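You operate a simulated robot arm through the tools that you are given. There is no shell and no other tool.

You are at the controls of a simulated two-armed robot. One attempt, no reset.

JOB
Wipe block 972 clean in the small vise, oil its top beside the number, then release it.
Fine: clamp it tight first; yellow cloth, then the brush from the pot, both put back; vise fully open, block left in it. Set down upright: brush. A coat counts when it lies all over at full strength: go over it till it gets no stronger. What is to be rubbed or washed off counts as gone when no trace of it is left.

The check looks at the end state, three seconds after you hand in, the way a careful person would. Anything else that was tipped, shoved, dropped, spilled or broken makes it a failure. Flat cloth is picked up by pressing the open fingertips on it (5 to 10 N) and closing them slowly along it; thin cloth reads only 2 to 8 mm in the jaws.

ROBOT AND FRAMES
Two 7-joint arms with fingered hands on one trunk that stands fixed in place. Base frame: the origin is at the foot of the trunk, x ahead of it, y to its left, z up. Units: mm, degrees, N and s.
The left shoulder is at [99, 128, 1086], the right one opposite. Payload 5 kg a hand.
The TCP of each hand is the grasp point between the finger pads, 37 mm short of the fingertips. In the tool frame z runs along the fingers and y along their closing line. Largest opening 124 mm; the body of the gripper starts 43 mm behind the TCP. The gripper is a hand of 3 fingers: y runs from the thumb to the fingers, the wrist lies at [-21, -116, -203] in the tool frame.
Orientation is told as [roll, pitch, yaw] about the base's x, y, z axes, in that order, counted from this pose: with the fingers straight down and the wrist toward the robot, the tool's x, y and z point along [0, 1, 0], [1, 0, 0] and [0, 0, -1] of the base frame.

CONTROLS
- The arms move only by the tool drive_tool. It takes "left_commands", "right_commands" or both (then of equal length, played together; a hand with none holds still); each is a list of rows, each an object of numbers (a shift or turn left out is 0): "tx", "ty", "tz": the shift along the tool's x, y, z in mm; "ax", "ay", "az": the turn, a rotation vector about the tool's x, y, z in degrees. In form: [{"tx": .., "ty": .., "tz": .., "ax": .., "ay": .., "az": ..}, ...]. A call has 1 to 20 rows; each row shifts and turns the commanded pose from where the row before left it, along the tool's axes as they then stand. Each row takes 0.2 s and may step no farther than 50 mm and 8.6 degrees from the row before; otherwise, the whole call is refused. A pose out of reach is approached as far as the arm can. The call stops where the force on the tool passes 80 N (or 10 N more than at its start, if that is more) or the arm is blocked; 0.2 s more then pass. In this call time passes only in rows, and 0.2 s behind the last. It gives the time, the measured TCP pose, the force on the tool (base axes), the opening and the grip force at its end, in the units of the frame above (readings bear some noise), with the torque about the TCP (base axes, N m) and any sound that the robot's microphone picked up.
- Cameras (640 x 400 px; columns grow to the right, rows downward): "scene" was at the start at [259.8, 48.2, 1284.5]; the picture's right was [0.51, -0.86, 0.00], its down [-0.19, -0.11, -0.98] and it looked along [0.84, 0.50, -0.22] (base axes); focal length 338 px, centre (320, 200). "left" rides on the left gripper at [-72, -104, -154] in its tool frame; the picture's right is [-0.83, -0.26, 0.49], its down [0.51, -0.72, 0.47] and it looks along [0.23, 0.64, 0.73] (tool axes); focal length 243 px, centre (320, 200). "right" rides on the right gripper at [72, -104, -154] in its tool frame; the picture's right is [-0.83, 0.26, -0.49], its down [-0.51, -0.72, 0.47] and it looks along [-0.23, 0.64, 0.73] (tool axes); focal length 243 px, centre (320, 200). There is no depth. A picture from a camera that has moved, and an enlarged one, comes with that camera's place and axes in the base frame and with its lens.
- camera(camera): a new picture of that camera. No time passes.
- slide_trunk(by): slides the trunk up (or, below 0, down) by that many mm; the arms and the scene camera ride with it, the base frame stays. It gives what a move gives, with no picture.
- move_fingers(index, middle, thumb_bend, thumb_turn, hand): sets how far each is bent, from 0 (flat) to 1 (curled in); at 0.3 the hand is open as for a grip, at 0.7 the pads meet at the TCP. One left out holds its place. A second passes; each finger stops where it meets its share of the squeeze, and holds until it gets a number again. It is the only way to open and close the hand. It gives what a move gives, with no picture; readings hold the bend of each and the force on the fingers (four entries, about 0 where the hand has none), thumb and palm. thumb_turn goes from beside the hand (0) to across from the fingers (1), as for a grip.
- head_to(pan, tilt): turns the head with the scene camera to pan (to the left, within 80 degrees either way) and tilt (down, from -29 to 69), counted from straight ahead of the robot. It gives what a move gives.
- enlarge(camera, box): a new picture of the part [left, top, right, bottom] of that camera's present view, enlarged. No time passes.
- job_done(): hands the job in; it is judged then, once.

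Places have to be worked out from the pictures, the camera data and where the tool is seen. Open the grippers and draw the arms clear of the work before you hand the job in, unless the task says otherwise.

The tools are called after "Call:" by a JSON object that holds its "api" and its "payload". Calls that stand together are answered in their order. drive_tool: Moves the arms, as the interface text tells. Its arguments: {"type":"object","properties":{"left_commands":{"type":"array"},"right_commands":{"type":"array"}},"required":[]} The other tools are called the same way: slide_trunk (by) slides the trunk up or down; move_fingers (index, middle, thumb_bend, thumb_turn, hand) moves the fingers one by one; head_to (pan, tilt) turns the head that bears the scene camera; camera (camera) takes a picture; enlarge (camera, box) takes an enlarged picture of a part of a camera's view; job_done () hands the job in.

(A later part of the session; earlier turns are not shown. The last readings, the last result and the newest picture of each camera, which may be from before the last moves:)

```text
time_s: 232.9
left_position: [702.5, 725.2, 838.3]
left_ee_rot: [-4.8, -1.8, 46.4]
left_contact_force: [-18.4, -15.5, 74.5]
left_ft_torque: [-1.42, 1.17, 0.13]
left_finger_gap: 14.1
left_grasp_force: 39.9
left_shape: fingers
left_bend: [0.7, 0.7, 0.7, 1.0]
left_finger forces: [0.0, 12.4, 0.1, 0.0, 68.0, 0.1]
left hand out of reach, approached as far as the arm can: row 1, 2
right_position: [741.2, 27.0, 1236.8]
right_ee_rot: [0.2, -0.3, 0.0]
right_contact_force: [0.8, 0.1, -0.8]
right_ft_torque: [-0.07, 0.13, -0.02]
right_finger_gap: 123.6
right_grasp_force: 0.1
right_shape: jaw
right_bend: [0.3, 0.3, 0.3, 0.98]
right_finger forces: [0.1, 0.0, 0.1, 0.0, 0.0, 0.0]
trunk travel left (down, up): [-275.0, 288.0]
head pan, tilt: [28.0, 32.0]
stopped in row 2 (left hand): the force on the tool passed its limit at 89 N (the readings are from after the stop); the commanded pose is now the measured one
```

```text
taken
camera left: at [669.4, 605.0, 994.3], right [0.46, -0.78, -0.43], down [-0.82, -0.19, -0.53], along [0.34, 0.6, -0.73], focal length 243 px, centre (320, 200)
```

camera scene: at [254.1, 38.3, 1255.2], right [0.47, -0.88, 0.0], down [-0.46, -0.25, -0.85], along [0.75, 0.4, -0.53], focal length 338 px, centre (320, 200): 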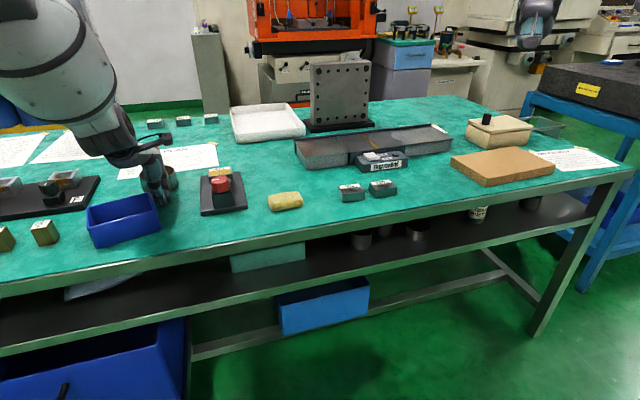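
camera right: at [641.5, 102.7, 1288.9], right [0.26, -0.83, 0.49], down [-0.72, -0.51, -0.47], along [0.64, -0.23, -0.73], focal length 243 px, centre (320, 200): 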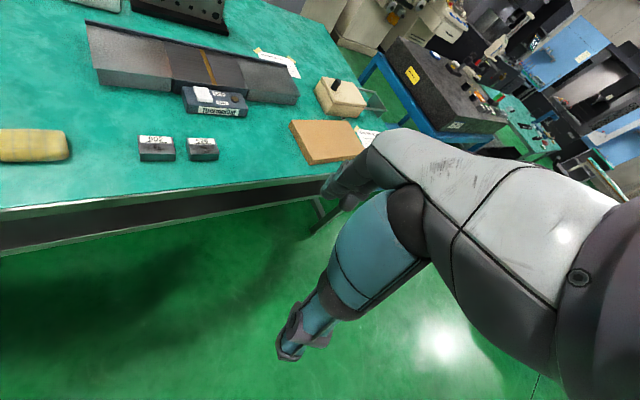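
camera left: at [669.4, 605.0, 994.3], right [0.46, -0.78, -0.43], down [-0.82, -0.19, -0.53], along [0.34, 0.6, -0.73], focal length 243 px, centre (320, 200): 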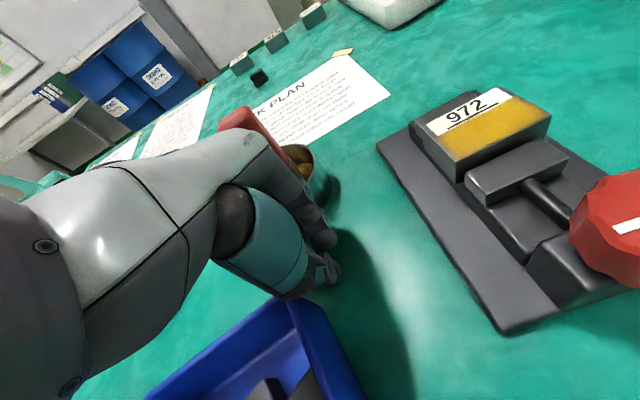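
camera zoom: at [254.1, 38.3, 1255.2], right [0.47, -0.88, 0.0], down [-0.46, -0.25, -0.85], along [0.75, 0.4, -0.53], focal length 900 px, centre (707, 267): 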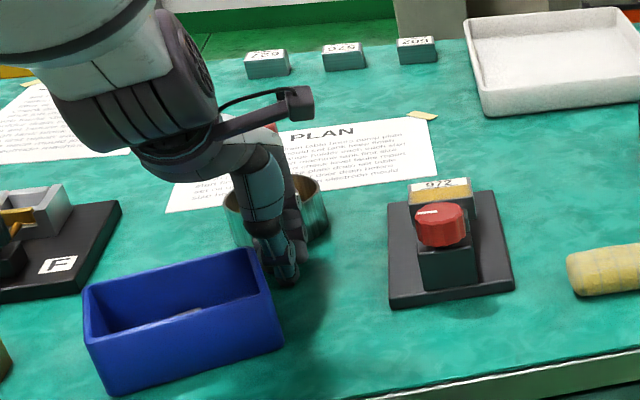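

The fingertips press on the bench between the bin and the pot, and the blue bin has been pushed about 25 mm to the left; vise, cloth and pot look unmoved. First I'll lift the hand straight up in small steps.

Call:
{"api": "drive_tool", "payload": {"left_commands": [{"tz": -3}, {"tz": -5}]}}

Call:
{"api": "camera", "payload": {"camera": "left"}}

Call:
{"api": "enlarge", "payload": {"camera": "scene", "box": [90, 100, 260, 250]}}

```text
time_s: 233.5
left_position: [696.6, 724.6, 837.6]
left_ee_rot: [-4.6, -1.1, 46.4]
left_contact_force: [0.9, -8.7, 41.8]
left_ft_torque: [-0.61, 0.41, 0.0]
left_finger_gap: 8.9
left_grasp_force: 20.1
left_shape: fingers
left_bend: [0.7, 0.7, 0.7, 1.0]
left_finger forces: [0.0, 6.1, 0.0, 0.0, 34.1, 0.0]
right_position: [743.1, 26.4, 1237.9]
right_ee_rot: [0.2, -0.1, -0.1]
right_contact_force: [0.6, 0.1, 0.4]
right_ft_torque: [-0.01, -0.01, 0.01]
right_finger_gap: 123.6
right_grasp_force: 0.1
right_shape: jaw
right_bend: [0.3, 0.3, 0.3, 0.98]
right_finger forces: [0.0, 0.0, 0.0, 0.0, 0.0, 0.0]
trunk travel left (down, up): [-275.0, 288.0]
head pan, tilt: [28.0, 32.0]
```

```text
taken
camera left: at [666.2, 604.4, 994.6], right [0.45, -0.78, -0.43], down [-0.83, -0.19, -0.52], along [0.33, 0.59, -0.74], focal length 243 px, centre (320, 200)
```

left: 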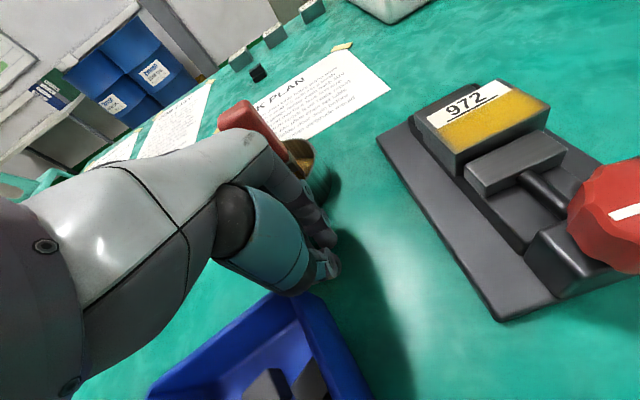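

```text
2.67 times, centred on (175, 175) of scene
camera zoom: at [255.0, 37.5, 1254.4], right [0.47, -0.88, 0.0], down [-0.47, -0.25, -0.85], along [0.75, 0.4, -0.53], focal length 900 px, centre (707, 267)
```

zoom: 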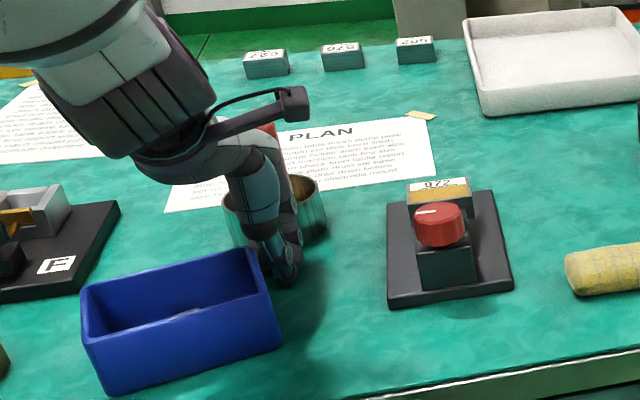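

The force is easing. I'll keep rising.

Call:
{"api": "drive_tool", "payload": {"left_commands": [{"tz": -6}, {"tz": -8}, {"tz": -10}]}}

Call:
{"api": "camera", "payload": {"camera": "left"}}

```text
time_s: 234.3
left_position: [694.9, 728.5, 858.3]
left_ee_rot: [-4.5, -0.8, 46.5]
left_contact_force: [-0.2, 0.0, 0.1]
left_ft_torque: [-0.03, -0.04, -0.01]
left_finger_gap: 7.4
left_grasp_force: 0.0
left_shape: fingers
left_bend: [0.7, 0.7, 0.7, 1.0]
left_finger forces: [0.0, 0.0, 0.0, 0.0, 0.1, 0.1]
right_position: [744.6, 28.5, 1234.5]
right_ee_rot: [0.2, -0.1, 0.0]
right_contact_force: [0.4, 0.1, 0.3]
right_ft_torque: [0.03, -0.05, -0.02]
right_finger_gap: 123.7
right_grasp_force: 0.1
right_shape: jaw
right_bend: [0.3, 0.3, 0.3, 0.98]
right_finger forces: [0.1, 0.1, 0.0, 0.1, 0.0, 0.0]
trunk travel left (down, up): [-275.0, 288.0]
head pan, tilt: [28.0, 32.0]
```

```text
taken
camera left: at [666.1, 609.5, 1015.0], right [0.45, -0.78, -0.43], down [-0.83, -0.2, -0.52], along [0.32, 0.59, -0.74], focal length 243 px, centre (320, 200)
```

left: 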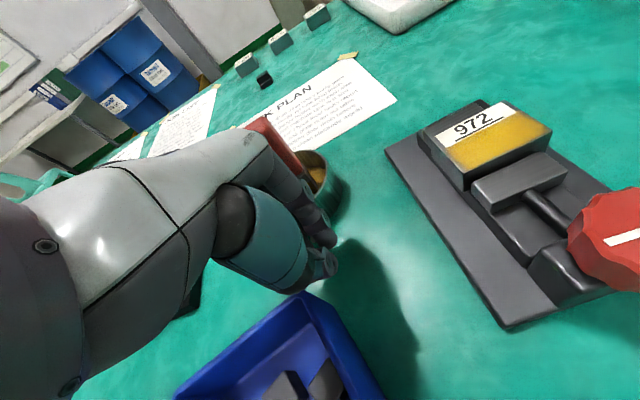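

The hand is free. I'll raise it well clear.

Call:
{"api": "drive_tool", "payload": {"left_commands": [{"tz": -20}, {"tz": -25}, {"tz": -30}, {"tz": -30}, {"tz": -30}]}}

Call:
{"api": "camera", "payload": {"camera": "scene"}}

Call:
{"api": "enlarge", "payload": {"camera": "scene", "box": [80, 120, 250, 260]}}

Call:
{"api": "camera", "payload": {"camera": "left"}}

```text
time_s: 235.5
left_position: [687.6, 735.0, 991.3]
left_ee_rot: [-4.5, -0.8, 46.4]
left_contact_force: [1.0, -0.2, 0.4]
left_ft_torque: [0.0, 0.0, 0.04]
left_finger_gap: 7.4
left_grasp_force: 0.1
left_shape: fingers
left_bend: [0.7, 0.7, 0.7, 1.0]
left_finger forces: [0.1, 0.0, 0.0, 0.1, 0.0, 0.0]
right_position: [745.0, 31.3, 1234.1]
right_ee_rot: [0.0, -0.1, 0.0]
right_contact_force: [0.5, -0.4, -1.0]
right_ft_torque: [-0.02, -0.01, 0.0]
right_finger_gap: 123.7
right_grasp_force: 0.1
right_shape: jaw
right_bend: [0.3, 0.3, 0.3, 0.98]
right_finger forces: [0.1, 0.1, 0.1, 0.1, 0.0, 0.0]
trunk travel left (down, up): [-275.0, 288.0]
head pan, tilt: [28.0, 32.0]
```

```text
taken
camera scene: at [258.3, 42.7, 1253.6], right [0.47, -0.88, 0.0], down [-0.47, -0.25, -0.85], along [0.75, 0.4, -0.53], focal length 338 px, centre (320, 200)
```

scene: 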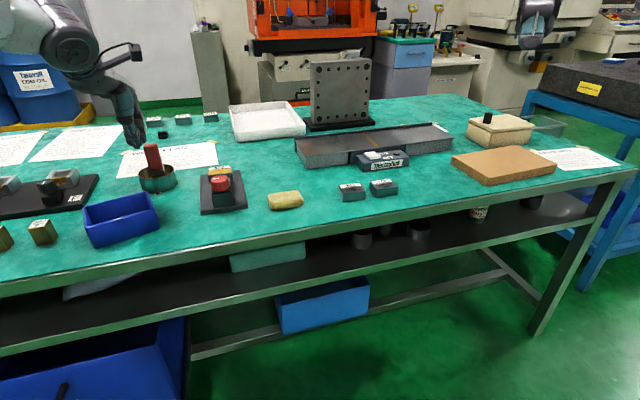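

```text
2.86 times, centred on (165, 190) of scene
camera zoom: at [258.3, 42.7, 1253.6], right [0.47, -0.88, 0.0], down [-0.47, -0.25, -0.85], along [0.75, 0.4, -0.53], focal length 964 px, centre (763, 229)
```

zoom: 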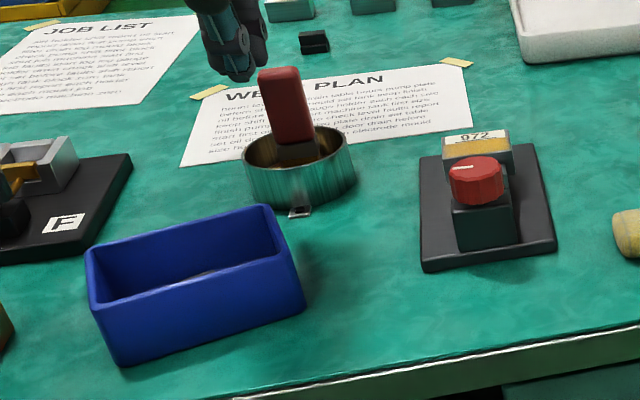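

```text
taken
camera left: at [658.6, 615.2, 1147.0], right [0.45, -0.78, -0.43], down [-0.83, -0.2, -0.52], along [0.32, 0.59, -0.74], focal length 243 px, centre (320, 200)
```

left: 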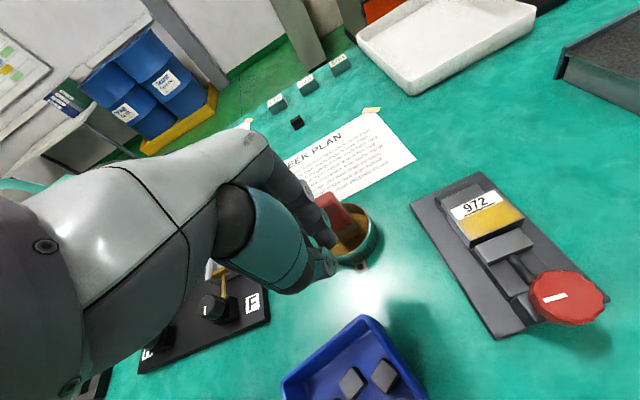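

Brush and pot look fine, the vise and cloth too, but the bin has been shifted about 35 mm to the left and turned by roughly 10°; I will have to put it back. First I'll bring the hand to a comfortable place and straighten it to recover a good arm posture.

Call:
{"api": "drive_tool", "payload": {"left_commands": [{"tx": -14.2, "ty": -36, "tz": -14.8}, {"tx": -14.2, "ty": -36, "tz": -14.8}, {"tx": -14.2, "ty": -36, "tz": -14.8}, {"tx": -14.2, "ty": -36, "tz": -14.8}, {"tx": -14.2, "ty": -36, "tz": -14.8}, {"tx": -14.1, "ty": -36, "tz": -14.8}]}}

Call:
{"api": "head_to", "payload": {"pan": 46, "tilt": 22}}

Call:
{"api": "camera", "payload": {"camera": "scene"}}

```text
time_s: 236.9
left_position: [596.3, 520.6, 1085.3]
left_ee_rot: [-4.4, -0.9, 46.5]
left_contact_force: [0.0, 0.0, 0.3]
left_ft_torque: [-0.02, 0.02, 0.03]
left_finger_gap: 7.2
left_grasp_force: 0.1
left_shape: fingers
left_bend: [0.7, 0.7, 0.7, 1.0]
left_finger forces: [0.1, 0.1, 0.0, 0.0, 0.1, 0.0]
right_position: [745.8, 29.3, 1235.0]
right_ee_rot: [0.1, 0.0, 0.0]
right_contact_force: [0.6, -1.1, 0.4]
right_ft_torque: [0.02, -0.04, -0.01]
right_finger_gap: 123.8
right_grasp_force: 0.0
right_shape: jaw
right_bend: [0.3, 0.3, 0.3, 0.98]
right_finger forces: [0.0, 0.0, 0.0, 0.1, 0.0, 0.0]
trunk travel left (down, up): [-275.0, 288.0]
head pan, tilt: [28.0, 32.0]
```

```text
time_s: 237.7
left_position: [595.8, 522.4, 1084.1]
left_ee_rot: [-4.5, -0.7, 46.4]
left_contact_force: [0.0, -0.5, 0.3]
left_ft_torque: [0.01, -0.02, -0.02]
left_finger_gap: 7.2
left_grasp_force: 0.1
left_shape: fingers
left_bend: [0.7, 0.7, 0.7, 1.0]
left_finger forces: [0.0, 0.0, 0.0, 0.0, 0.0, 0.0]
right_position: [745.2, 30.5, 1234.9]
right_ee_rot: [0.0, 0.0, 0.0]
right_contact_force: [-0.8, -0.5, -0.8]
right_ft_torque: [0.0, 0.02, -0.01]
right_finger_gap: 123.6
right_grasp_force: 0.1
right_shape: jaw
right_bend: [0.3, 0.3, 0.3, 0.98]
right_finger forces: [0.0, 0.0, 0.1, 0.0, 0.0, 0.0]
trunk travel left (down, up): [-275.0, 288.0]
head pan, tilt: [46.0, 22.0]
```

```text
taken
camera scene: at [244.5, 67.2, 1269.3], right [0.72, -0.7, 0.0], down [-0.26, -0.27, -0.93], along [0.64, 0.67, -0.38], focal length 338 px, centre (320, 200)
```

scene: 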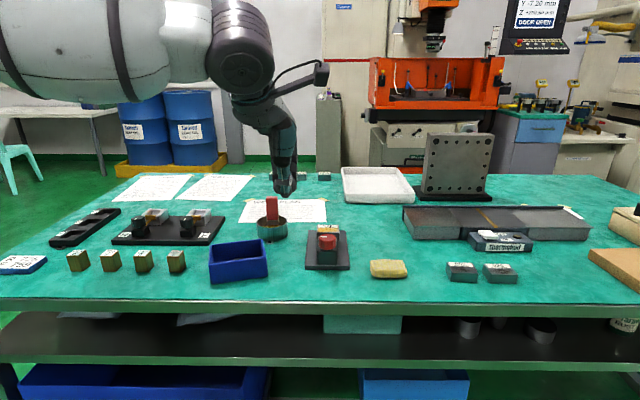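

This is exactly my very first viewing pose, so I can compare the bin directly later. First I'll straighten the hand and test in free air whether it can turn through the whole yaw range again.

Call:
{"api": "drive_tool", "payload": {"left_commands": [{"ax": 0.8, "ay": 4.5}, {"az": -7}, {"az": -7}, {"az": -7}, {"az": -7}, {"az": -7}]}}

Call:
{"api": "drive_tool", "payload": {"left_commands": [{"az": 8}, {"az": 8}, {"az": 8}, {"az": 8}, {"az": 8}, {"az": 8}, {"az": 8}, {"az": 8}, {"az": 8}, {"az": 8}, {"az": 8}, {"az": 8}, {"az": 8}, {"az": 8}, {"az": 8}]}}

```text
time_s: 239.1
left_position: [595.1, 523.8, 1084.5]
left_ee_rot: [-0.1, -0.1, 81.7]
left_contact_force: [-1.0, -0.3, -0.1]
left_ft_torque: [0.03, 0.01, -0.01]
left_finger_gap: 7.3
left_grasp_force: 0.2
left_shape: fingers
left_bend: [0.7, 0.7, 0.7, 1.0]
left_finger forces: [0.0, 0.0, 0.0, 0.1, 0.1, 0.0]
right_position: [746.9, 30.1, 1234.0]
right_ee_rot: [0.1, 0.0, 0.0]
right_contact_force: [-0.5, -0.6, -0.3]
right_ft_torque: [-0.02, -0.01, -0.05]
right_finger_gap: 123.6
right_grasp_force: 0.1
right_shape: jaw
right_bend: [0.3, 0.3, 0.3, 0.98]
right_finger forces: [0.1, 0.1, 0.0, 0.0, 0.0, 0.0]
trunk travel left (down, up): [-275.0, 288.0]
head pan, tilt: [46.0, 22.0]
```

```text
time_s: 242.3
left_position: [595.7, 525.4, 1082.3]
left_ee_rot: [-0.1, 0.0, -38.7]
left_contact_force: [0.0, -0.1, 1.0]
left_ft_torque: [-0.01, -0.01, -0.01]
left_finger_gap: 7.3
left_grasp_force: 0.1
left_shape: fingers
left_bend: [0.7, 0.7, 0.7, 1.0]
left_finger forces: [0.0, 0.0, 0.0, 0.0, 0.1, 0.1]
right_position: [746.2, 31.4, 1233.4]
right_ee_rot: [0.0, 0.1, 0.0]
right_contact_force: [-0.6, 0.5, -0.3]
right_ft_torque: [0.0, 0.01, 0.02]
right_finger_gap: 123.8
right_grasp_force: 0.0
right_shape: jaw
right_bend: [0.3, 0.3, 0.3, 0.98]
right_finger forces: [0.0, 0.1, 0.1, 0.1, 0.1, 0.0]
trunk travel left (down, up): [-275.0, 288.0]
head pan, tilt: [46.0, 22.0]
```

The full range from +82 to −39 works again. I'll open the fingers, and go back to the knob at yaw −31 to finish opening the vise.

Call:
{"api": "move_fingers", "payload": {"hand": "left", "index": 0.45, "middle": 0.45, "thumb_bend": 0.45}}

Call:
{"api": "drive_tool", "payload": {"left_commands": [{"az": -8}, {"tx": 21.8, "ty": 22.2, "tz": 28.4}, {"tx": 21.8, "ty": 22.2, "tz": 28.4}, {"tx": 21.8, "ty": 22.2, "tz": 28.4}, {"tx": 21.8, "ty": 22.2, "tz": 28.4}, {"tx": 21.8, "ty": 22.2, "tz": 28.4}]}}

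Call:
{"api": "head_to", "payload": {"pan": 28, "tilt": 32}}

Call:
{"api": "enlarge", "payload": {"camera": "left", "box": [250, 150, 430, 350]}}

Call:
{"api": "enlarge", "payload": {"camera": "scene", "box": [180, 110, 270, 210]}}

```text
time_s: 243.3
left_position: [594.9, 522.3, 1083.1]
left_ee_rot: [-0.1, 0.0, -38.6]
left_contact_force: [-0.1, -0.2, -0.6]
left_ft_torque: [-0.03, -0.02, 0.0]
left_finger_gap: 82.3
left_grasp_force: 0.0
left_shape: fingers
left_bend: [0.45, 0.45, 0.45, 0.99]
left_finger forces: [0.1, 0.0, 0.1, 0.1, 0.1, 0.0]
right_position: [746.3, 31.1, 1233.2]
right_ee_rot: [0.0, 0.0, 0.0]
right_contact_force: [-0.4, 0.6, 0.6]
right_ft_torque: [0.0, 0.0, 0.0]
right_finger_gap: 123.5
right_grasp_force: 0.1
right_shape: jaw
right_bend: [0.3, 0.3, 0.3, 0.98]
right_finger forces: [0.1, 0.0, 0.0, 0.0, 0.0, 0.1]
trunk travel left (down, up): [-275.0, 288.0]
head pan, tilt: [46.0, 22.0]
```

```text
time_s: 244.7
left_position: [744.7, 562.7, 941.7]
left_ee_rot: [0.0, 0.0, -30.5]
left_contact_force: [-0.1, 0.2, 0.3]
left_ft_torque: [0.05, 0.01, 0.0]
left_finger_gap: 82.8
left_grasp_force: 0.1
left_shape: fingers
left_bend: [0.45, 0.45, 0.45, 0.99]
left_finger forces: [0.0, 0.0, 0.0, 0.1, 0.0, 0.0]
right_position: [746.4, 29.5, 1234.9]
right_ee_rot: [0.0, 0.0, 0.0]
right_contact_force: [-0.7, -0.4, 0.3]
right_ft_torque: [0.0, 0.03, 0.03]
right_finger_gap: 123.8
right_grasp_force: 0.1
right_shape: jaw
right_bend: [0.3, 0.3, 0.3, 0.98]
right_finger forces: [0.0, 0.0, 0.0, 0.0, 0.0, 0.0]
trunk travel left (down, up): [-275.0, 288.0]
head pan, tilt: [46.0, 22.0]
```

```text
time_s: 245.5
left_position: [743.7, 561.7, 942.8]
left_ee_rot: [-0.1, 0.1, -30.6]
left_contact_force: [0.5, -0.5, -1.1]
left_ft_torque: [0.03, 0.02, 0.02]
left_finger_gap: 82.8
left_grasp_force: 0.1
left_shape: fingers
left_bend: [0.45, 0.45, 0.45, 0.99]
left_finger forces: [0.1, 0.0, 0.1, 0.0, 0.0, 0.0]
right_position: [746.0, 31.4, 1235.2]
right_ee_rot: [0.0, 0.0, 0.0]
right_contact_force: [0.3, -0.2, -0.1]
right_ft_torque: [-0.01, 0.01, 0.0]
right_finger_gap: 123.5
right_grasp_force: 0.0
right_shape: jaw
right_bend: [0.3, 0.3, 0.3, 0.98]
right_finger forces: [0.1, 0.0, 0.0, 0.0, 0.0, 0.1]
trunk travel left (down, up): [-275.0, 288.0]
head pan, tilt: [28.0, 32.0]
```

```text
2.00 times, centred on (340, 250) of left
camera zoom: at [617.3, 552.1, 1095.8], right [-0.65, -0.58, -0.49], down [-0.36, 0.8, -0.47], along [0.67, -0.13, -0.73], focal length 485 px, centre (280, 100)
```

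zoom: 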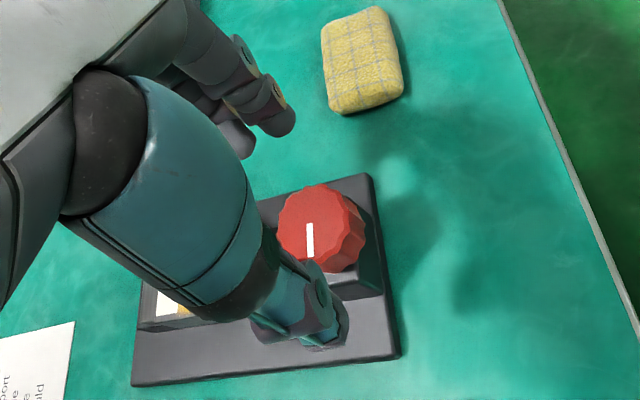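

```text
4.00 times, centred on (225, 160) of scene
camera zoom: at [258.9, 42.3, 1253.5], right [0.47, -0.88, 0.0], down [-0.47, -0.25, -0.85], along [0.75, 0.4, -0.53], focal length 1350 px, centre (700, 360)
```

zoom: 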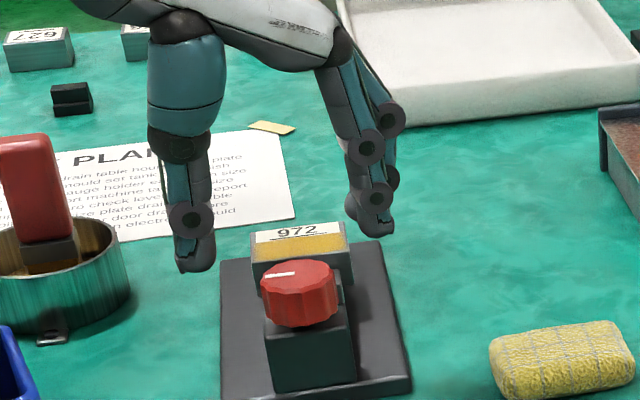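

The knob is exactly on the grasp axis (seen (318, 225), predicted (316, 226)); the vise and pot haven't moved. I'll lower, grip and turn counter-clockwise in short moves.

Call:
{"api": "drive_tool", "payload": {"left_commands": [{"tz": 13}, {"tz": 13}, {"tz": 11}]}}

Call:
{"api": "move_fingers", "payload": {"hand": "left", "index": 0.68, "middle": 0.68, "thumb_bend": 0.68}}

Call:
{"api": "drive_tool", "payload": {"left_commands": [{"az": -5}, {"az": -5}, {"az": -5}, {"az": -5}]}}

```text
time_s: 246.3
left_position: [744.4, 560.6, 905.6]
left_ee_rot: [-0.1, 0.0, -30.6]
left_contact_force: [0.2, -0.2, 0.5]
left_ft_torque: [0.04, 0.0, 0.02]
left_finger_gap: 82.6
left_grasp_force: 0.1
left_shape: fingers
left_bend: [0.45, 0.45, 0.45, 0.99]
left_finger forces: [0.0, 0.0, 0.1, 0.0, 0.0, 0.0]
right_position: [746.5, 31.5, 1235.3]
right_ee_rot: [0.0, 0.0, 0.0]
right_contact_force: [0.8, 0.2, -0.5]
right_ft_torque: [0.0, 0.01, 0.01]
right_finger_gap: 124.0
right_grasp_force: 0.1
right_shape: jaw
right_bend: [0.3, 0.3, 0.3, 0.98]
right_finger forces: [0.0, 0.1, 0.0, 0.1, 0.0, 0.0]
trunk travel left (down, up): [-275.0, 288.0]
head pan, tilt: [28.0, 32.0]
```

```text
time_s: 247.3
left_position: [746.5, 561.2, 904.7]
left_ee_rot: [-0.1, 0.0, -30.5]
left_contact_force: [4.9, -3.2, 0.1]
left_ft_torque: [-0.05, -0.18, -0.01]
left_finger_gap: 38.9
left_grasp_force: 13.3
left_shape: fingers
left_bend: [0.6, 0.63, 0.6, 1.0]
left_finger forces: [8.0, 7.3, 0.0, 0.1, 10.9, 0.1]
right_position: [746.8, 31.3, 1234.3]
right_ee_rot: [0.0, 0.0, 0.1]
right_contact_force: [-0.8, 0.2, 0.3]
right_ft_torque: [-0.03, -0.01, 0.01]
right_finger_gap: 123.7
right_grasp_force: 0.1
right_shape: jaw
right_bend: [0.3, 0.3, 0.3, 0.98]
right_finger forces: [0.0, 0.1, 0.0, 0.0, 0.0, 0.0]
trunk travel left (down, up): [-275.0, 288.0]
head pan, tilt: [28.0, 32.0]
```

```text
time_s: 248.3
left_position: [746.9, 560.8, 905.4]
left_ee_rot: [0.0, 0.1, -10.5]
left_contact_force: [2.3, -0.7, 0.9]
left_ft_torque: [-0.06, -0.08, -0.03]
left_finger_gap: 39.2
left_grasp_force: 13.0
left_shape: fingers
left_bend: [0.61, 0.63, 0.6, 1.0]
left_finger forces: [7.4, 6.8, 0.0, 0.0, 12.2, 0.0]
right_position: [745.4, 31.2, 1235.2]
right_ee_rot: [0.0, 0.0, 0.1]
right_contact_force: [-0.1, 0.0, -0.5]
right_ft_torque: [0.02, 0.01, 0.01]
right_finger_gap: 123.5
right_grasp_force: 0.0
right_shape: jaw
right_bend: [0.3, 0.3, 0.3, 0.98]
right_finger forces: [0.1, 0.0, 0.1, 0.0, 0.1, 0.0]
trunk travel left (down, up): [-275.0, 288.0]
head pan, tilt: [28.0, 32.0]
```

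No trouble this time. I'll continue in small portions, watching for any reach message.

Call:
{"api": "drive_tool", "payload": {"left_commands": [{"az": -5}, {"az": -5}, {"az": -5}]}}

Call:
{"api": "drive_tool", "payload": {"left_commands": [{"az": -5}, {"az": -5}, {"az": -5}]}}

Call:
{"api": "drive_tool", "payload": {"left_commands": [{"az": -5}, {"az": -5}, {"az": -5}]}}

```text
time_s: 249.1
left_position: [746.5, 560.9, 905.0]
left_ee_rot: [0.0, 0.0, 4.5]
left_contact_force: [2.8, -0.8, 3.9]
left_ft_torque: [-0.04, -0.11, -0.07]
left_finger_gap: 39.0
left_grasp_force: 13.7
left_shape: fingers
left_bend: [0.61, 0.63, 0.6, 1.0]
left_finger forces: [8.4, 7.3, 0.0, 0.0, 11.7, 0.0]
right_position: [745.7, 30.4, 1234.7]
right_ee_rot: [0.0, 0.1, 0.0]
right_contact_force: [-0.2, -0.2, -0.6]
right_ft_torque: [-0.01, -0.01, -0.03]
right_finger_gap: 123.9
right_grasp_force: 0.0
right_shape: jaw
right_bend: [0.3, 0.3, 0.3, 0.98]
right_finger forces: [0.0, 0.0, 0.0, 0.1, 0.1, 0.0]
trunk travel left (down, up): [-275.0, 288.0]
head pan, tilt: [28.0, 32.0]
```

```text
time_s: 249.9
left_position: [747.2, 560.7, 905.4]
left_ee_rot: [0.1, -0.1, 19.6]
left_contact_force: [6.1, 0.3, 2.8]
left_ft_torque: [0.06, -0.25, -0.07]
left_finger_gap: 38.5
left_grasp_force: 14.3
left_shape: fingers
left_bend: [0.61, 0.63, 0.61, 1.0]
left_finger forces: [9.9, 7.7, 0.1, 0.0, 11.0, 0.0]
right_position: [747.7, 30.5, 1234.3]
right_ee_rot: [0.0, 0.1, 0.1]
right_contact_force: [-0.7, 0.1, -0.1]
right_ft_torque: [-0.01, -0.02, -0.04]
right_finger_gap: 123.5
right_grasp_force: 0.1
right_shape: jaw
right_bend: [0.3, 0.3, 0.3, 0.98]
right_finger forces: [0.0, 0.0, 0.1, 0.0, 0.1, 0.1]
trunk travel left (down, up): [-275.0, 288.0]
head pan, tilt: [28.0, 32.0]
```

```text
time_s: 250.7
left_position: [745.8, 561.6, 904.9]
left_ee_rot: [0.1, 0.0, 34.6]
left_contact_force: [7.8, 3.9, 6.0]
left_ft_torque: [0.2, -0.23, -0.04]
left_finger_gap: 38.9
left_grasp_force: 15.2
left_shape: fingers
left_bend: [0.6, 0.63, 0.61, 1.0]
left_finger forces: [10.7, 8.8, 0.0, 0.1, 10.1, 0.0]
right_position: [746.6, 29.4, 1234.3]
right_ee_rot: [0.0, 0.1, 0.0]
right_contact_force: [-0.2, -0.9, -0.6]
right_ft_torque: [0.01, 0.02, 0.01]
right_finger_gap: 123.9
right_grasp_force: 0.1
right_shape: jaw
right_bend: [0.3, 0.3, 0.3, 0.98]
right_finger forces: [0.0, 0.1, 0.0, 0.0, 0.0, 0.1]
trunk travel left (down, up): [-275.0, 288.0]
head pan, tilt: [28.0, 32.0]
```

Call:
{"api": "drive_tool", "payload": {"left_commands": [{"az": -5}, {"az": -5}, {"az": -5}]}}

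Call:
{"api": "drive_tool", "payload": {"left_commands": [{"az": -5}, {"az": -5}, {"az": -5}]}}

Call:
{"api": "drive_tool", "payload": {"left_commands": [{"az": -5}, {"az": -5}, {"az": -5}]}}

Call:
{"api": "enlarge", "payload": {"camera": "scene", "box": [180, 110, 270, 210]}}

```text
time_s: 251.5
left_position: [746.0, 560.6, 904.6]
left_ee_rot: [0.0, 0.0, 49.6]
left_contact_force: [6.6, 4.9, 5.2]
left_ft_torque: [0.25, -0.27, -0.05]
left_finger_gap: 38.8
left_grasp_force: 14.7
left_shape: fingers
left_bend: [0.6, 0.63, 0.61, 1.0]
left_finger forces: [10.8, 8.6, 0.1, 0.0, 10.1, 0.0]
right_position: [745.2, 30.7, 1234.9]
right_ee_rot: [0.0, 0.0, -0.1]
right_contact_force: [-0.2, -0.5, -0.3]
right_ft_torque: [0.03, 0.0, 0.02]
right_finger_gap: 123.6
right_grasp_force: 0.1
right_shape: jaw
right_bend: [0.3, 0.3, 0.3, 0.98]
right_finger forces: [0.0, 0.0, 0.0, 0.0, 0.0, 0.0]
trunk travel left (down, up): [-275.0, 288.0]
head pan, tilt: [28.0, 32.0]
```

```text
time_s: 252.3
left_position: [747.3, 561.7, 905.9]
left_ee_rot: [0.1, 0.1, 64.5]
left_contact_force: [6.1, 7.1, 1.7]
left_ft_torque: [0.3, -0.24, -0.07]
left_finger_gap: 38.9
left_grasp_force: 14.8
left_shape: fingers
left_bend: [0.6, 0.63, 0.61, 1.0]
left_finger forces: [12.1, 8.4, 0.0, 0.0, 9.2, 0.0]
right_position: [745.7, 31.7, 1234.4]
right_ee_rot: [0.0, 0.0, 0.1]
right_contact_force: [1.1, 0.1, 0.6]
right_ft_torque: [0.0, 0.0, 0.04]
right_finger_gap: 123.7
right_grasp_force: 0.0
right_shape: jaw
right_bend: [0.3, 0.3, 0.3, 0.98]
right_finger forces: [0.1, 0.0, 0.1, 0.0, 0.0, 0.1]
trunk travel left (down, up): [-275.0, 288.0]
head pan, tilt: [28.0, 32.0]
```

```text
time_s: 253.1
left_position: [746.4, 561.2, 903.5]
left_ee_rot: [0.0, 0.1, 79.6]
left_contact_force: [9.1, 4.6, 0.4]
left_ft_torque: [0.18, -0.33, -0.37]
left_finger_gap: 38.9
left_grasp_force: 14.0
left_shape: fingers
left_bend: [0.6, 0.62, 0.61, 1.0]
left_finger forces: [12.2, 6.3, 0.1, 0.0, 10.2, 0.0]
right_position: [747.7, 30.4, 1235.2]
right_ee_rot: [0.1, -0.1, 0.0]
right_contact_force: [0.5, 0.6, 0.2]
right_ft_torque: [0.01, 0.0, 0.0]
right_finger_gap: 123.6
right_grasp_force: 0.1
right_shape: jaw
right_bend: [0.3, 0.3, 0.3, 0.98]
right_finger forces: [0.0, 0.1, 0.1, 0.0, 0.0, 0.0]
trunk travel left (down, up): [-275.0, 288.0]
head pan, tilt: [28.0, 32.0]
```

```text
4.00 times, centred on (225, 160) of scene
camera zoom: at [260.0, 42.5, 1253.2], right [0.47, -0.88, 0.0], down [-0.47, -0.25, -0.85], along [0.75, 0.4, -0.53], focal length 1350 px, centre (700, 360)
```

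zoom: 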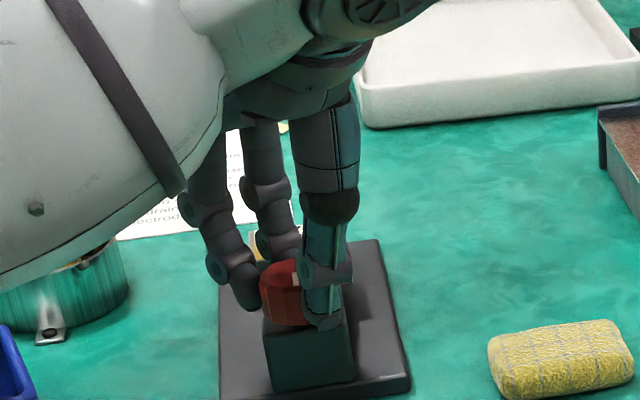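

The torque rises to −0.37 N m near the original pointer direction, so this may be the open stop. But the forearm now passes over the pot side, in a different posture than before — I'll look at the whole scene before moving on.

Call:
{"api": "camera", "payload": {"camera": "scene"}}

Call:
{"api": "camera", "payload": {"camera": "left"}}

Call:
{"api": "camera", "payload": {"camera": "right"}}

```text
taken
camera scene: at [260.0, 42.5, 1253.2], right [0.47, -0.88, 0.0], down [-0.47, -0.25, -0.85], along [0.75, 0.4, -0.53], focal length 338 px, centre (320, 200)
```

scene: 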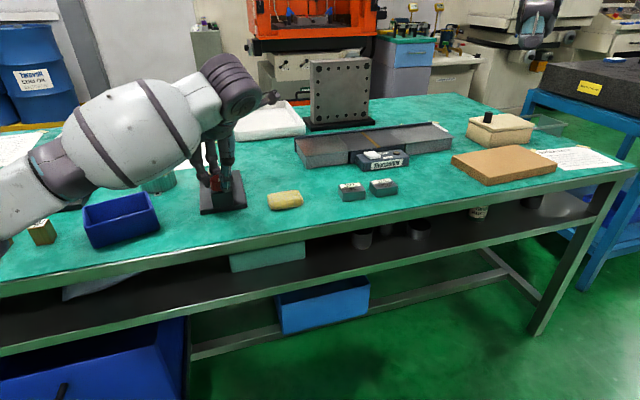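

```text
taken
camera left: at [799.1, 445.2, 1057.4], right [0.77, -0.41, -0.49], down [-0.63, -0.62, -0.47], along [-0.11, 0.67, -0.73], focal length 243 px, centre (320, 200)
```

left: 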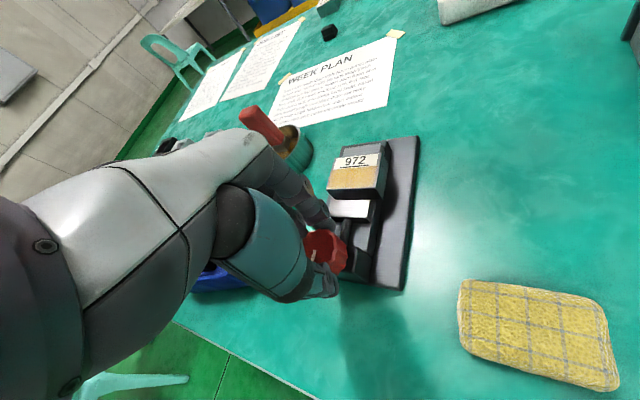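

```text
taken
camera right: at [644.1, 102.9, 1387.3], right [0.26, -0.83, 0.49], down [-0.72, -0.51, -0.47], along [0.64, -0.23, -0.73], focal length 243 px, centre (320, 200)
```

right: 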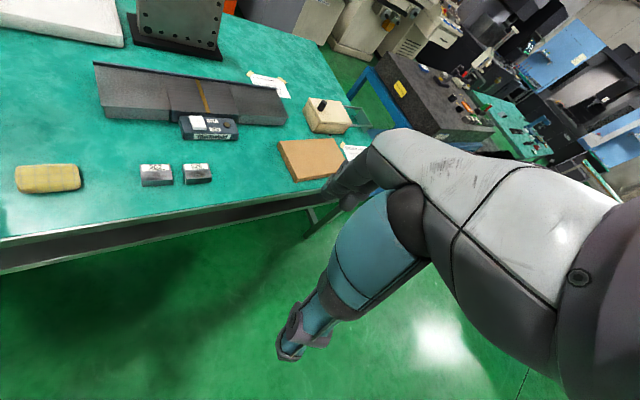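

The brush is clear of the forearm. I'll turn 10° more to see whether this is really the stop.

Call:
{"api": "drive_tool", "payload": {"left_commands": [{"az": -4}, {"az": -3}]}}

Call:
{"api": "enlarge", "payload": {"camera": "left", "box": [270, 120, 430, 310]}}

```text
time_s: 253.7
left_position: [747.6, 562.1, 904.9]
left_ee_rot: [0.0, 0.0, 86.5]
left_contact_force: [8.9, 6.9, 0.9]
left_ft_torque: [0.27, -0.35, -0.47]
left_finger_gap: 39.0
left_grasp_force: 15.0
left_shape: fingers
left_bend: [0.6, 0.62, 0.62, 1.0]
left_finger forces: [15.3, 6.4, 0.0, 0.0, 9.5, 0.0]
right_position: [746.8, 30.9, 1234.2]
right_ee_rot: [0.0, 0.0, 0.0]
right_contact_force: [-0.2, -0.5, -0.7]
right_ft_torque: [-0.01, -0.04, 0.02]
right_finger_gap: 123.5
right_grasp_force: 0.0
right_shape: jaw
right_bend: [0.3, 0.3, 0.3, 0.98]
right_finger forces: [0.1, 0.0, 0.0, 0.0, 0.0, 0.1]
trunk travel left (down, up): [-275.0, 288.0]
head pan, tilt: [28.0, 32.0]
```

```text
2.11 times, centred on (350, 215) of left
camera zoom: at [813.0, 452.3, 1057.1], right [0.81, -0.31, -0.49], down [-0.55, -0.69, -0.47], along [-0.19, 0.65, -0.73], focal length 511 px, centre (257, 168)
```

zoom: 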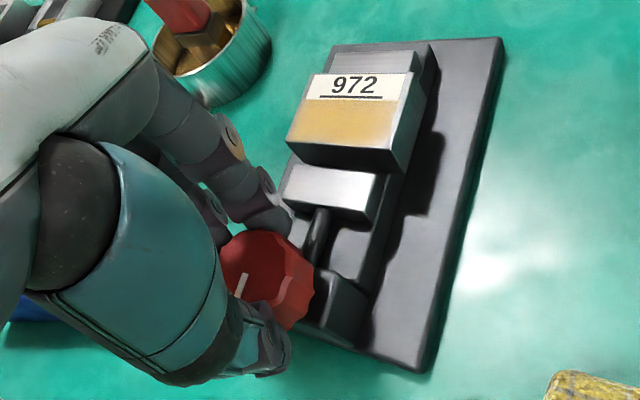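

The pointer is back at its original direction and the torque keeps growing without turning: the vise is at its open stop. I'll give it a last 5° and then release.

Call:
{"api": "drive_tool", "payload": {"left_commands": [{"az": -3}, {"az": -2}]}}

Call:
{"api": "move_fingers", "payload": {"hand": "left", "index": 0.45, "middle": 0.45, "thumb_bend": 0.45}}

Call:
{"api": "drive_tool", "payload": {"left_commands": [{"tz": -20}, {"tz": -30}, {"tz": -15}]}}

Call:
{"api": "enlarge", "payload": {"camera": "left", "box": [290, 120, 430, 310]}}

Call:
{"api": "enlarge", "payload": {"camera": "scene", "box": [190, 130, 270, 210]}}

```text
time_s: 254.3
left_position: [746.1, 562.4, 904.2]
left_ee_rot: [0.2, 0.1, 91.6]
left_contact_force: [4.1, 5.4, -1.0]
left_ft_torque: [0.19, -0.15, -0.35]
left_finger_gap: 39.2
left_grasp_force: 14.0
left_shape: fingers
left_bend: [0.6, 0.63, 0.61, 1.0]
left_finger forces: [12.2, 5.2, 0.0, 0.0, 11.6, 0.0]
right_position: [747.0, 30.2, 1234.0]
right_ee_rot: [0.0, -0.1, 0.0]
right_contact_force: [0.5, -0.5, -0.2]
right_ft_torque: [0.01, -0.04, 0.03]
right_finger_gap: 123.9
right_grasp_force: 0.0
right_shape: jaw
right_bend: [0.3, 0.3, 0.3, 0.98]
right_finger forces: [0.0, 0.1, 0.0, 0.0, 0.1, 0.0]
trunk travel left (down, up): [-275.0, 288.0]
head pan, tilt: [28.0, 32.0]
```

```text
time_s: 255.3
left_position: [746.0, 561.7, 904.5]
left_ee_rot: [-0.1, 0.2, 91.4]
left_contact_force: [0.0, 0.0, 0.6]
left_ft_torque: [-0.03, -0.02, 0.0]
left_finger_gap: 82.3
left_grasp_force: 0.1
left_shape: fingers
left_bend: [0.45, 0.45, 0.45, 0.99]
left_finger forces: [0.0, 0.0, 0.0, 0.0, 0.0, 0.1]
right_position: [748.1, 30.9, 1234.3]
right_ee_rot: [0.1, 0.0, 0.0]
right_contact_force: [-0.1, 0.1, 0.0]
right_ft_torque: [0.0, 0.04, 0.03]
right_finger_gap: 123.6
right_grasp_force: 0.1
right_shape: jaw
right_bend: [0.3, 0.3, 0.3, 0.98]
right_finger forces: [0.1, 0.0, 0.1, 0.0, 0.0, 0.0]
trunk travel left (down, up): [-275.0, 288.0]
head pan, tilt: [28.0, 32.0]
```

```text
time_s: 256.1
left_position: [746.4, 561.7, 970.2]
left_ee_rot: [0.1, 0.0, 91.5]
left_contact_force: [-0.3, -0.2, 0.6]
left_ft_torque: [0.01, -0.02, 0.04]
left_finger_gap: 82.7
left_grasp_force: 0.1
left_shape: fingers
left_bend: [0.45, 0.45, 0.45, 0.99]
left_finger forces: [0.0, 0.1, 0.1, 0.1, 0.0, 0.1]
right_position: [746.6, 31.1, 1234.5]
right_ee_rot: [0.0, -0.1, 0.0]
right_contact_force: [-0.4, -1.1, -0.3]
right_ft_torque: [-0.01, 0.04, 0.04]
right_finger_gap: 123.6
right_grasp_force: 0.1
right_shape: jaw
right_bend: [0.3, 0.3, 0.3, 0.98]
right_finger forces: [0.0, 0.1, 0.0, 0.1, 0.0, 0.1]
trunk travel left (down, up): [-275.0, 288.0]
head pan, tilt: [28.0, 32.0]
```

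```text
2.11 times, centred on (360, 215) of left
camera zoom: at [821.2, 458.0, 1123.0], right [0.84, -0.24, -0.49], down [-0.49, -0.73, -0.47], along [-0.25, 0.63, -0.73], focal length 511 px, centre (236, 168)
```

zoom: 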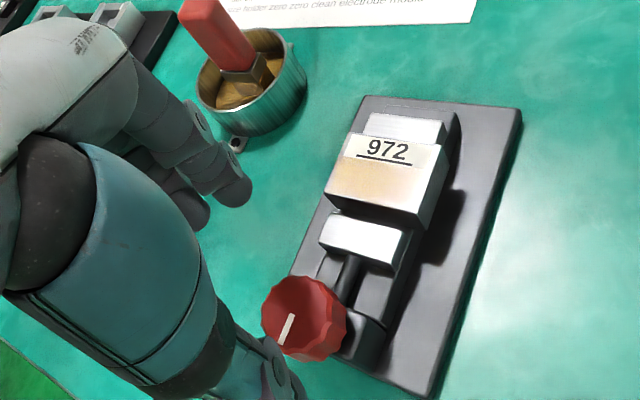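

```text
5.00 times, centred on (230, 170) of scene
camera zoom: at [258.8, 42.2, 1253.5], right [0.47, -0.88, 0.0], down [-0.47, -0.25, -0.85], along [0.75, 0.4, -0.53], focal length 1688 px, centre (770, 350)
```

zoom: 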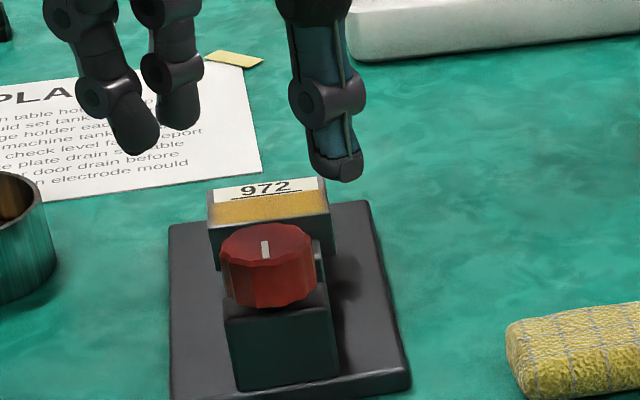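

The vise is fully open with the pointer where it started, and 972 lies in it with its gold coat. Now the bin: I'll go to exactly the hand pose of my first overhead picture ([631.5, 650.4, 1052.7], yaw 45.2) to compare the bin's position with the original.

Call:
{"api": "drive_tool", "payload": {"left_commands": [{"tx": 28.2, "ty": 22.9, "tz": -20.6}, {"tx": 28.2, "ty": 22.9, "tz": -20.6}, {"tx": 28.2, "ty": 22.9, "tz": -20.6}, {"tx": 28.2, "ty": 22.9, "tz": -20.6}, {"az": 7.72}, {"az": 7.72}, {"az": 7.72}, {"az": 7.72}, {"az": 7.72}, {"az": 7.72}]}}

Call:
{"api": "move_fingers", "payload": {"hand": "left", "index": 0.3, "middle": 0.3, "thumb_bend": 0.3}}

Call:
{"api": "camera", "payload": {"camera": "left"}}

Call:
{"api": "enlarge", "payload": {"camera": "left", "box": [310, 240, 430, 340]}}

```text
time_s: 258.3
left_position: [630.6, 649.6, 1051.7]
left_ee_rot: [-0.1, 0.1, 45.0]
left_contact_force: [-0.4, 0.3, -0.4]
left_ft_torque: [-0.03, -0.01, -0.04]
left_finger_gap: 82.5
left_grasp_force: 0.2
left_shape: fingers
left_bend: [0.45, 0.45, 0.45, 0.99]
left_finger forces: [0.1, 0.1, 0.0, 0.0, 0.1, 0.0]
right_position: [746.9, 31.2, 1235.7]
right_ee_rot: [-0.1, 0.1, 0.0]
right_contact_force: [0.0, 0.3, -1.1]
right_ft_torque: [0.01, -0.01, 0.01]
right_finger_gap: 123.9
right_grasp_force: 0.0
right_shape: jaw
right_bend: [0.3, 0.3, 0.3, 0.98]
right_finger forces: [0.0, 0.0, 0.0, 0.0, 0.1, 0.0]
trunk travel left (down, up): [-275.0, 288.0]
head pan, tilt: [28.0, 32.0]
```

```text
time_s: 259.3
left_position: [631.0, 649.4, 1051.4]
left_ee_rot: [0.0, 0.1, 45.1]
left_contact_force: [-0.4, -0.4, 0.4]
left_ft_torque: [0.03, 0.02, 0.0]
left_finger_gap: 128.3
left_grasp_force: 0.0
left_shape: fingers
left_bend: [0.3, 0.3, 0.3, 0.98]
left_finger forces: [0.0, 0.1, 0.0, 0.1, 0.0, 0.0]
right_position: [746.9, 30.1, 1235.0]
right_ee_rot: [-0.1, 0.0, -0.1]
right_contact_force: [-0.2, -0.1, -0.5]
right_ft_torque: [-0.01, 0.0, 0.0]
right_finger_gap: 123.7
right_grasp_force: 0.1
right_shape: jaw
right_bend: [0.3, 0.3, 0.3, 0.98]
right_finger forces: [0.1, 0.0, 0.1, 0.1, 0.0, 0.1]
trunk travel left (down, up): [-275.0, 288.0]
head pan, tilt: [28.0, 32.0]
```

```text
taken
camera left: at [609.0, 524.3, 1204.6], right [0.4, -0.77, -0.49], down [-0.87, -0.15, -0.47], along [0.29, 0.62, -0.73], focal length 243 px, centre (320, 200)
```

left: 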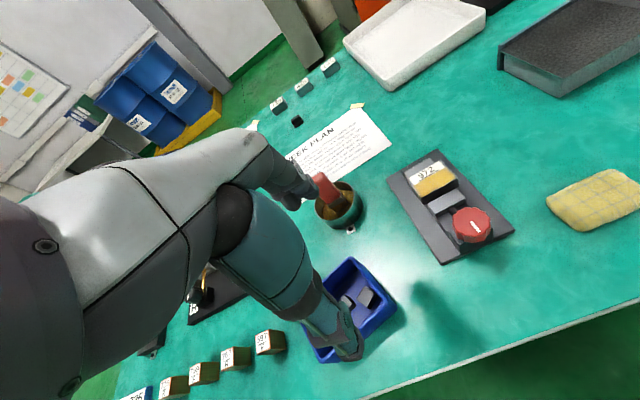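

```text
4.00 times, centred on (370, 290) of left
camera zoom: at [609.0, 524.3, 1204.6], right [0.4, -0.77, -0.49], down [-0.87, -0.15, -0.47], along [0.29, 0.62, -0.73], focal length 970 px, centre (120, -160)
```

zoom: 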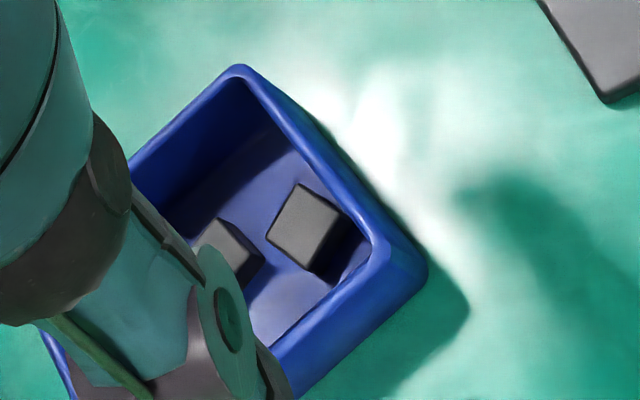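

The vise matches its original place exactly. The bin's rim corners show it has moved about 31 mm left and turned 15.5° counter-clockwise (the cloth also lies a few millimetres nearer than before; I'll check it later). I'll pinch the bin's near wall at its middle and bring it back: first hover above that wall, aligned with it.

Call:
{"api": "move_fingers", "payload": {"hand": "left", "index": 0.47, "middle": 0.47, "thumb_bend": 0.47}}

Call:
{"api": "drive_tool", "payload": {"left_commands": [{"az": -6.57}, {"az": -6.57}, {"az": -6.57}, {"tx": 15.4, "ty": -6.9, "tz": 36}, {"tx": 15.4, "ty": -6.9, "tz": 36}, {"tx": 15.4, "ty": -6.9, "tz": 36}, {"tx": 15.3, "ty": -6.9, "tz": 36}]}}

Call:
{"api": "camera", "payload": {"camera": "left"}}

Call:
{"api": "enlarge", "payload": {"camera": "scene", "box": [70, 120, 210, 260]}}

```text
time_s: 260.3
left_position: [631.3, 650.9, 1050.5]
left_ee_rot: [0.1, 0.0, 45.1]
left_contact_force: [0.4, 0.4, 0.1]
left_ft_torque: [-0.01, 0.01, -0.02]
left_finger_gap: 77.7
left_grasp_force: 0.1
left_shape: fingers
left_bend: [0.47, 0.47, 0.47, 1.0]
left_finger forces: [0.0, 0.0, 0.1, 0.0, 0.1, 0.1]
right_position: [746.6, 31.2, 1234.9]
right_ee_rot: [0.0, 0.0, 0.0]
right_contact_force: [-0.5, 0.0, 1.0]
right_ft_torque: [0.02, -0.01, 0.03]
right_finger_gap: 123.6
right_grasp_force: 0.0
right_shape: jaw
right_bend: [0.3, 0.3, 0.3, 0.98]
right_finger forces: [0.0, 0.0, 0.0, 0.0, 0.1, 0.1]
trunk travel left (down, up): [-275.0, 288.0]
head pan, tilt: [28.0, 32.0]
```

```text
time_s: 261.9
left_position: [563.4, 649.8, 908.0]
left_ee_rot: [-0.1, 0.0, 64.8]
left_contact_force: [0.0, -0.8, 0.4]
left_ft_torque: [-0.04, 0.0, 0.01]
left_finger_gap: 77.2
left_grasp_force: 0.1
left_shape: fingers
left_bend: [0.47, 0.47, 0.47, 1.0]
left_finger forces: [0.1, 0.1, 0.0, 0.0, 0.0, 0.0]
right_position: [746.4, 29.9, 1234.9]
right_ee_rot: [0.1, -0.1, 0.0]
right_contact_force: [0.5, 0.1, 0.6]
right_ft_torque: [0.0, 0.01, -0.01]
right_finger_gap: 123.5
right_grasp_force: 0.0
right_shape: jaw
right_bend: [0.3, 0.3, 0.3, 0.98]
right_finger forces: [0.0, 0.0, 0.0, 0.0, 0.0, 0.0]
trunk travel left (down, up): [-275.0, 288.0]
head pan, tilt: [28.0, 32.0]
```

```text
taken
camera left: at [584.1, 524.1, 1060.7], right [0.64, -0.59, -0.49], down [-0.77, -0.44, -0.47], along [0.06, 0.68, -0.73], focal length 243 px, centre (320, 200)
```

left: 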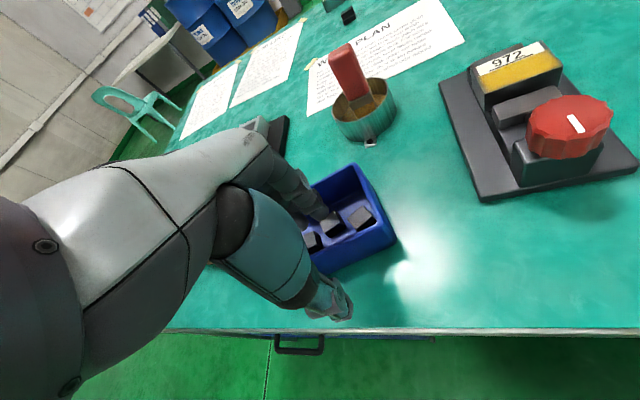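

```text
2.86 times, centred on (140, 190) of scene
camera zoom: at [258.4, 42.0, 1253.6], right [0.47, -0.88, 0.0], down [-0.47, -0.25, -0.85], along [0.75, 0.4, -0.53], focal length 964 px, centre (834, 229)
```

zoom: 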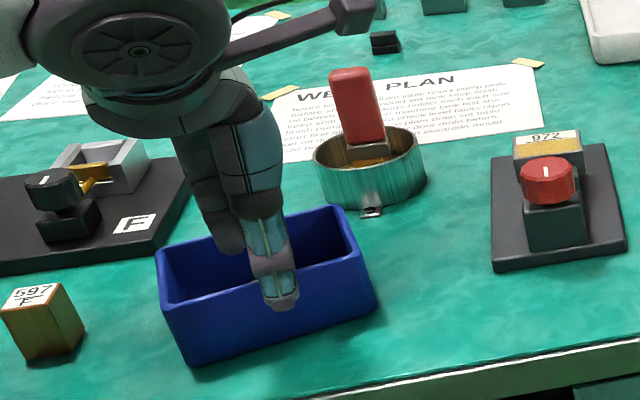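

The thumb hangs outside the near wall and the fingers inside, centred. I'll lower 30 mm and close gently on the wall.

Call:
{"api": "drive_tool", "payload": {"left_commands": [{"tz": 10}, {"tz": 10}, {"tz": 10}]}}

Call:
{"api": "move_fingers", "payload": {"hand": "left", "index": 0.62, "middle": 0.62, "thumb_bend": 0.62}}

Call:
{"api": "enlarge", "payload": {"camera": "left", "box": [260, 150, 440, 340]}}

Call:
{"api": "enlarge", "payload": {"camera": "scene", "box": [70, 120, 210, 260]}}

```text
time_s: 262.7
left_position: [564.8, 650.8, 877.3]
left_ee_rot: [0.0, 0.1, 64.8]
left_contact_force: [0.6, -0.7, -0.2]
left_ft_torque: [-0.03, 0.03, 0.01]
left_finger_gap: 77.6
left_grasp_force: 0.2
left_shape: fingers
left_bend: [0.47, 0.47, 0.47, 1.0]
left_finger forces: [0.1, 0.0, 0.1, 0.0, 0.0, 0.0]
right_position: [746.0, 31.2, 1234.7]
right_ee_rot: [0.1, 0.0, 0.0]
right_contact_force: [-0.5, 0.4, 0.6]
right_ft_torque: [0.01, 0.0, 0.0]
right_finger_gap: 123.5
right_grasp_force: 0.1
right_shape: jaw
right_bend: [0.3, 0.3, 0.3, 0.98]
right_finger forces: [0.1, 0.0, 0.0, 0.0, 0.1, 0.0]
trunk travel left (down, up): [-275.0, 288.0]
head pan, tilt: [28.0, 32.0]
```

```text
time_s: 263.7
left_position: [564.0, 649.6, 878.8]
left_ee_rot: [0.1, 0.0, 64.7]
left_contact_force: [1.0, 0.5, -0.4]
left_ft_torque: [0.03, -0.01, -0.01]
left_finger_gap: 31.1
left_grasp_force: 0.3
left_shape: fingers
left_bend: [0.62, 0.62, 0.62, 1.0]
left_finger forces: [0.0, 0.6, 0.0, 0.0, 0.0, 0.0]
right_position: [745.8, 30.9, 1234.8]
right_ee_rot: [-0.1, 0.0, 0.0]
right_contact_force: [0.4, 0.4, 0.4]
right_ft_torque: [0.0, 0.0, 0.01]
right_finger_gap: 123.6
right_grasp_force: 0.1
right_shape: jaw
right_bend: [0.3, 0.3, 0.3, 0.98]
right_finger forces: [0.0, 0.0, 0.0, 0.0, 0.1, 0.0]
trunk travel left (down, up): [-275.0, 288.0]
head pan, tilt: [28.0, 32.0]
```

```text
2.11 times, centred on (350, 245) of left
camera zoom: at [585.4, 524.9, 1030.7], right [0.64, -0.59, -0.49], down [-0.77, -0.44, -0.47], along [0.06, 0.68, -0.73], focal length 511 px, centre (257, 105)
```

zoom: 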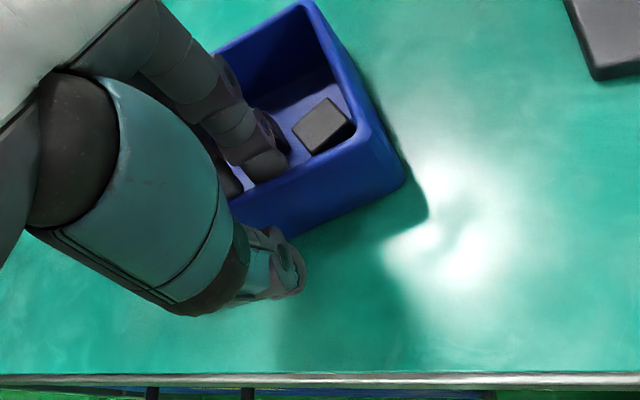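

```text
2.86 times, centred on (140, 190) of scene
camera zoom: at [259.0, 42.3, 1253.5], right [0.47, -0.88, 0.0], down [-0.47, -0.25, -0.85], along [0.75, 0.4, -0.53], focal length 964 px, centre (834, 229)
```

zoom: 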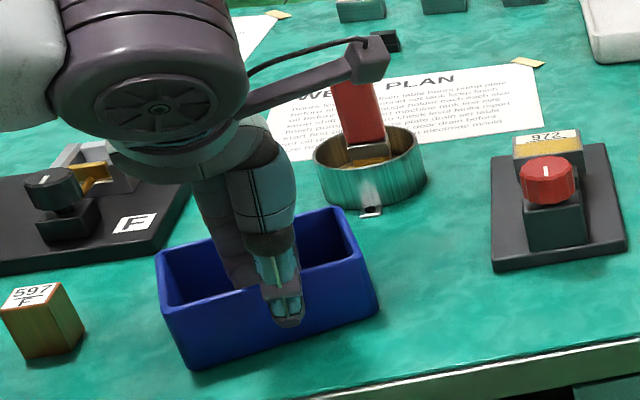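

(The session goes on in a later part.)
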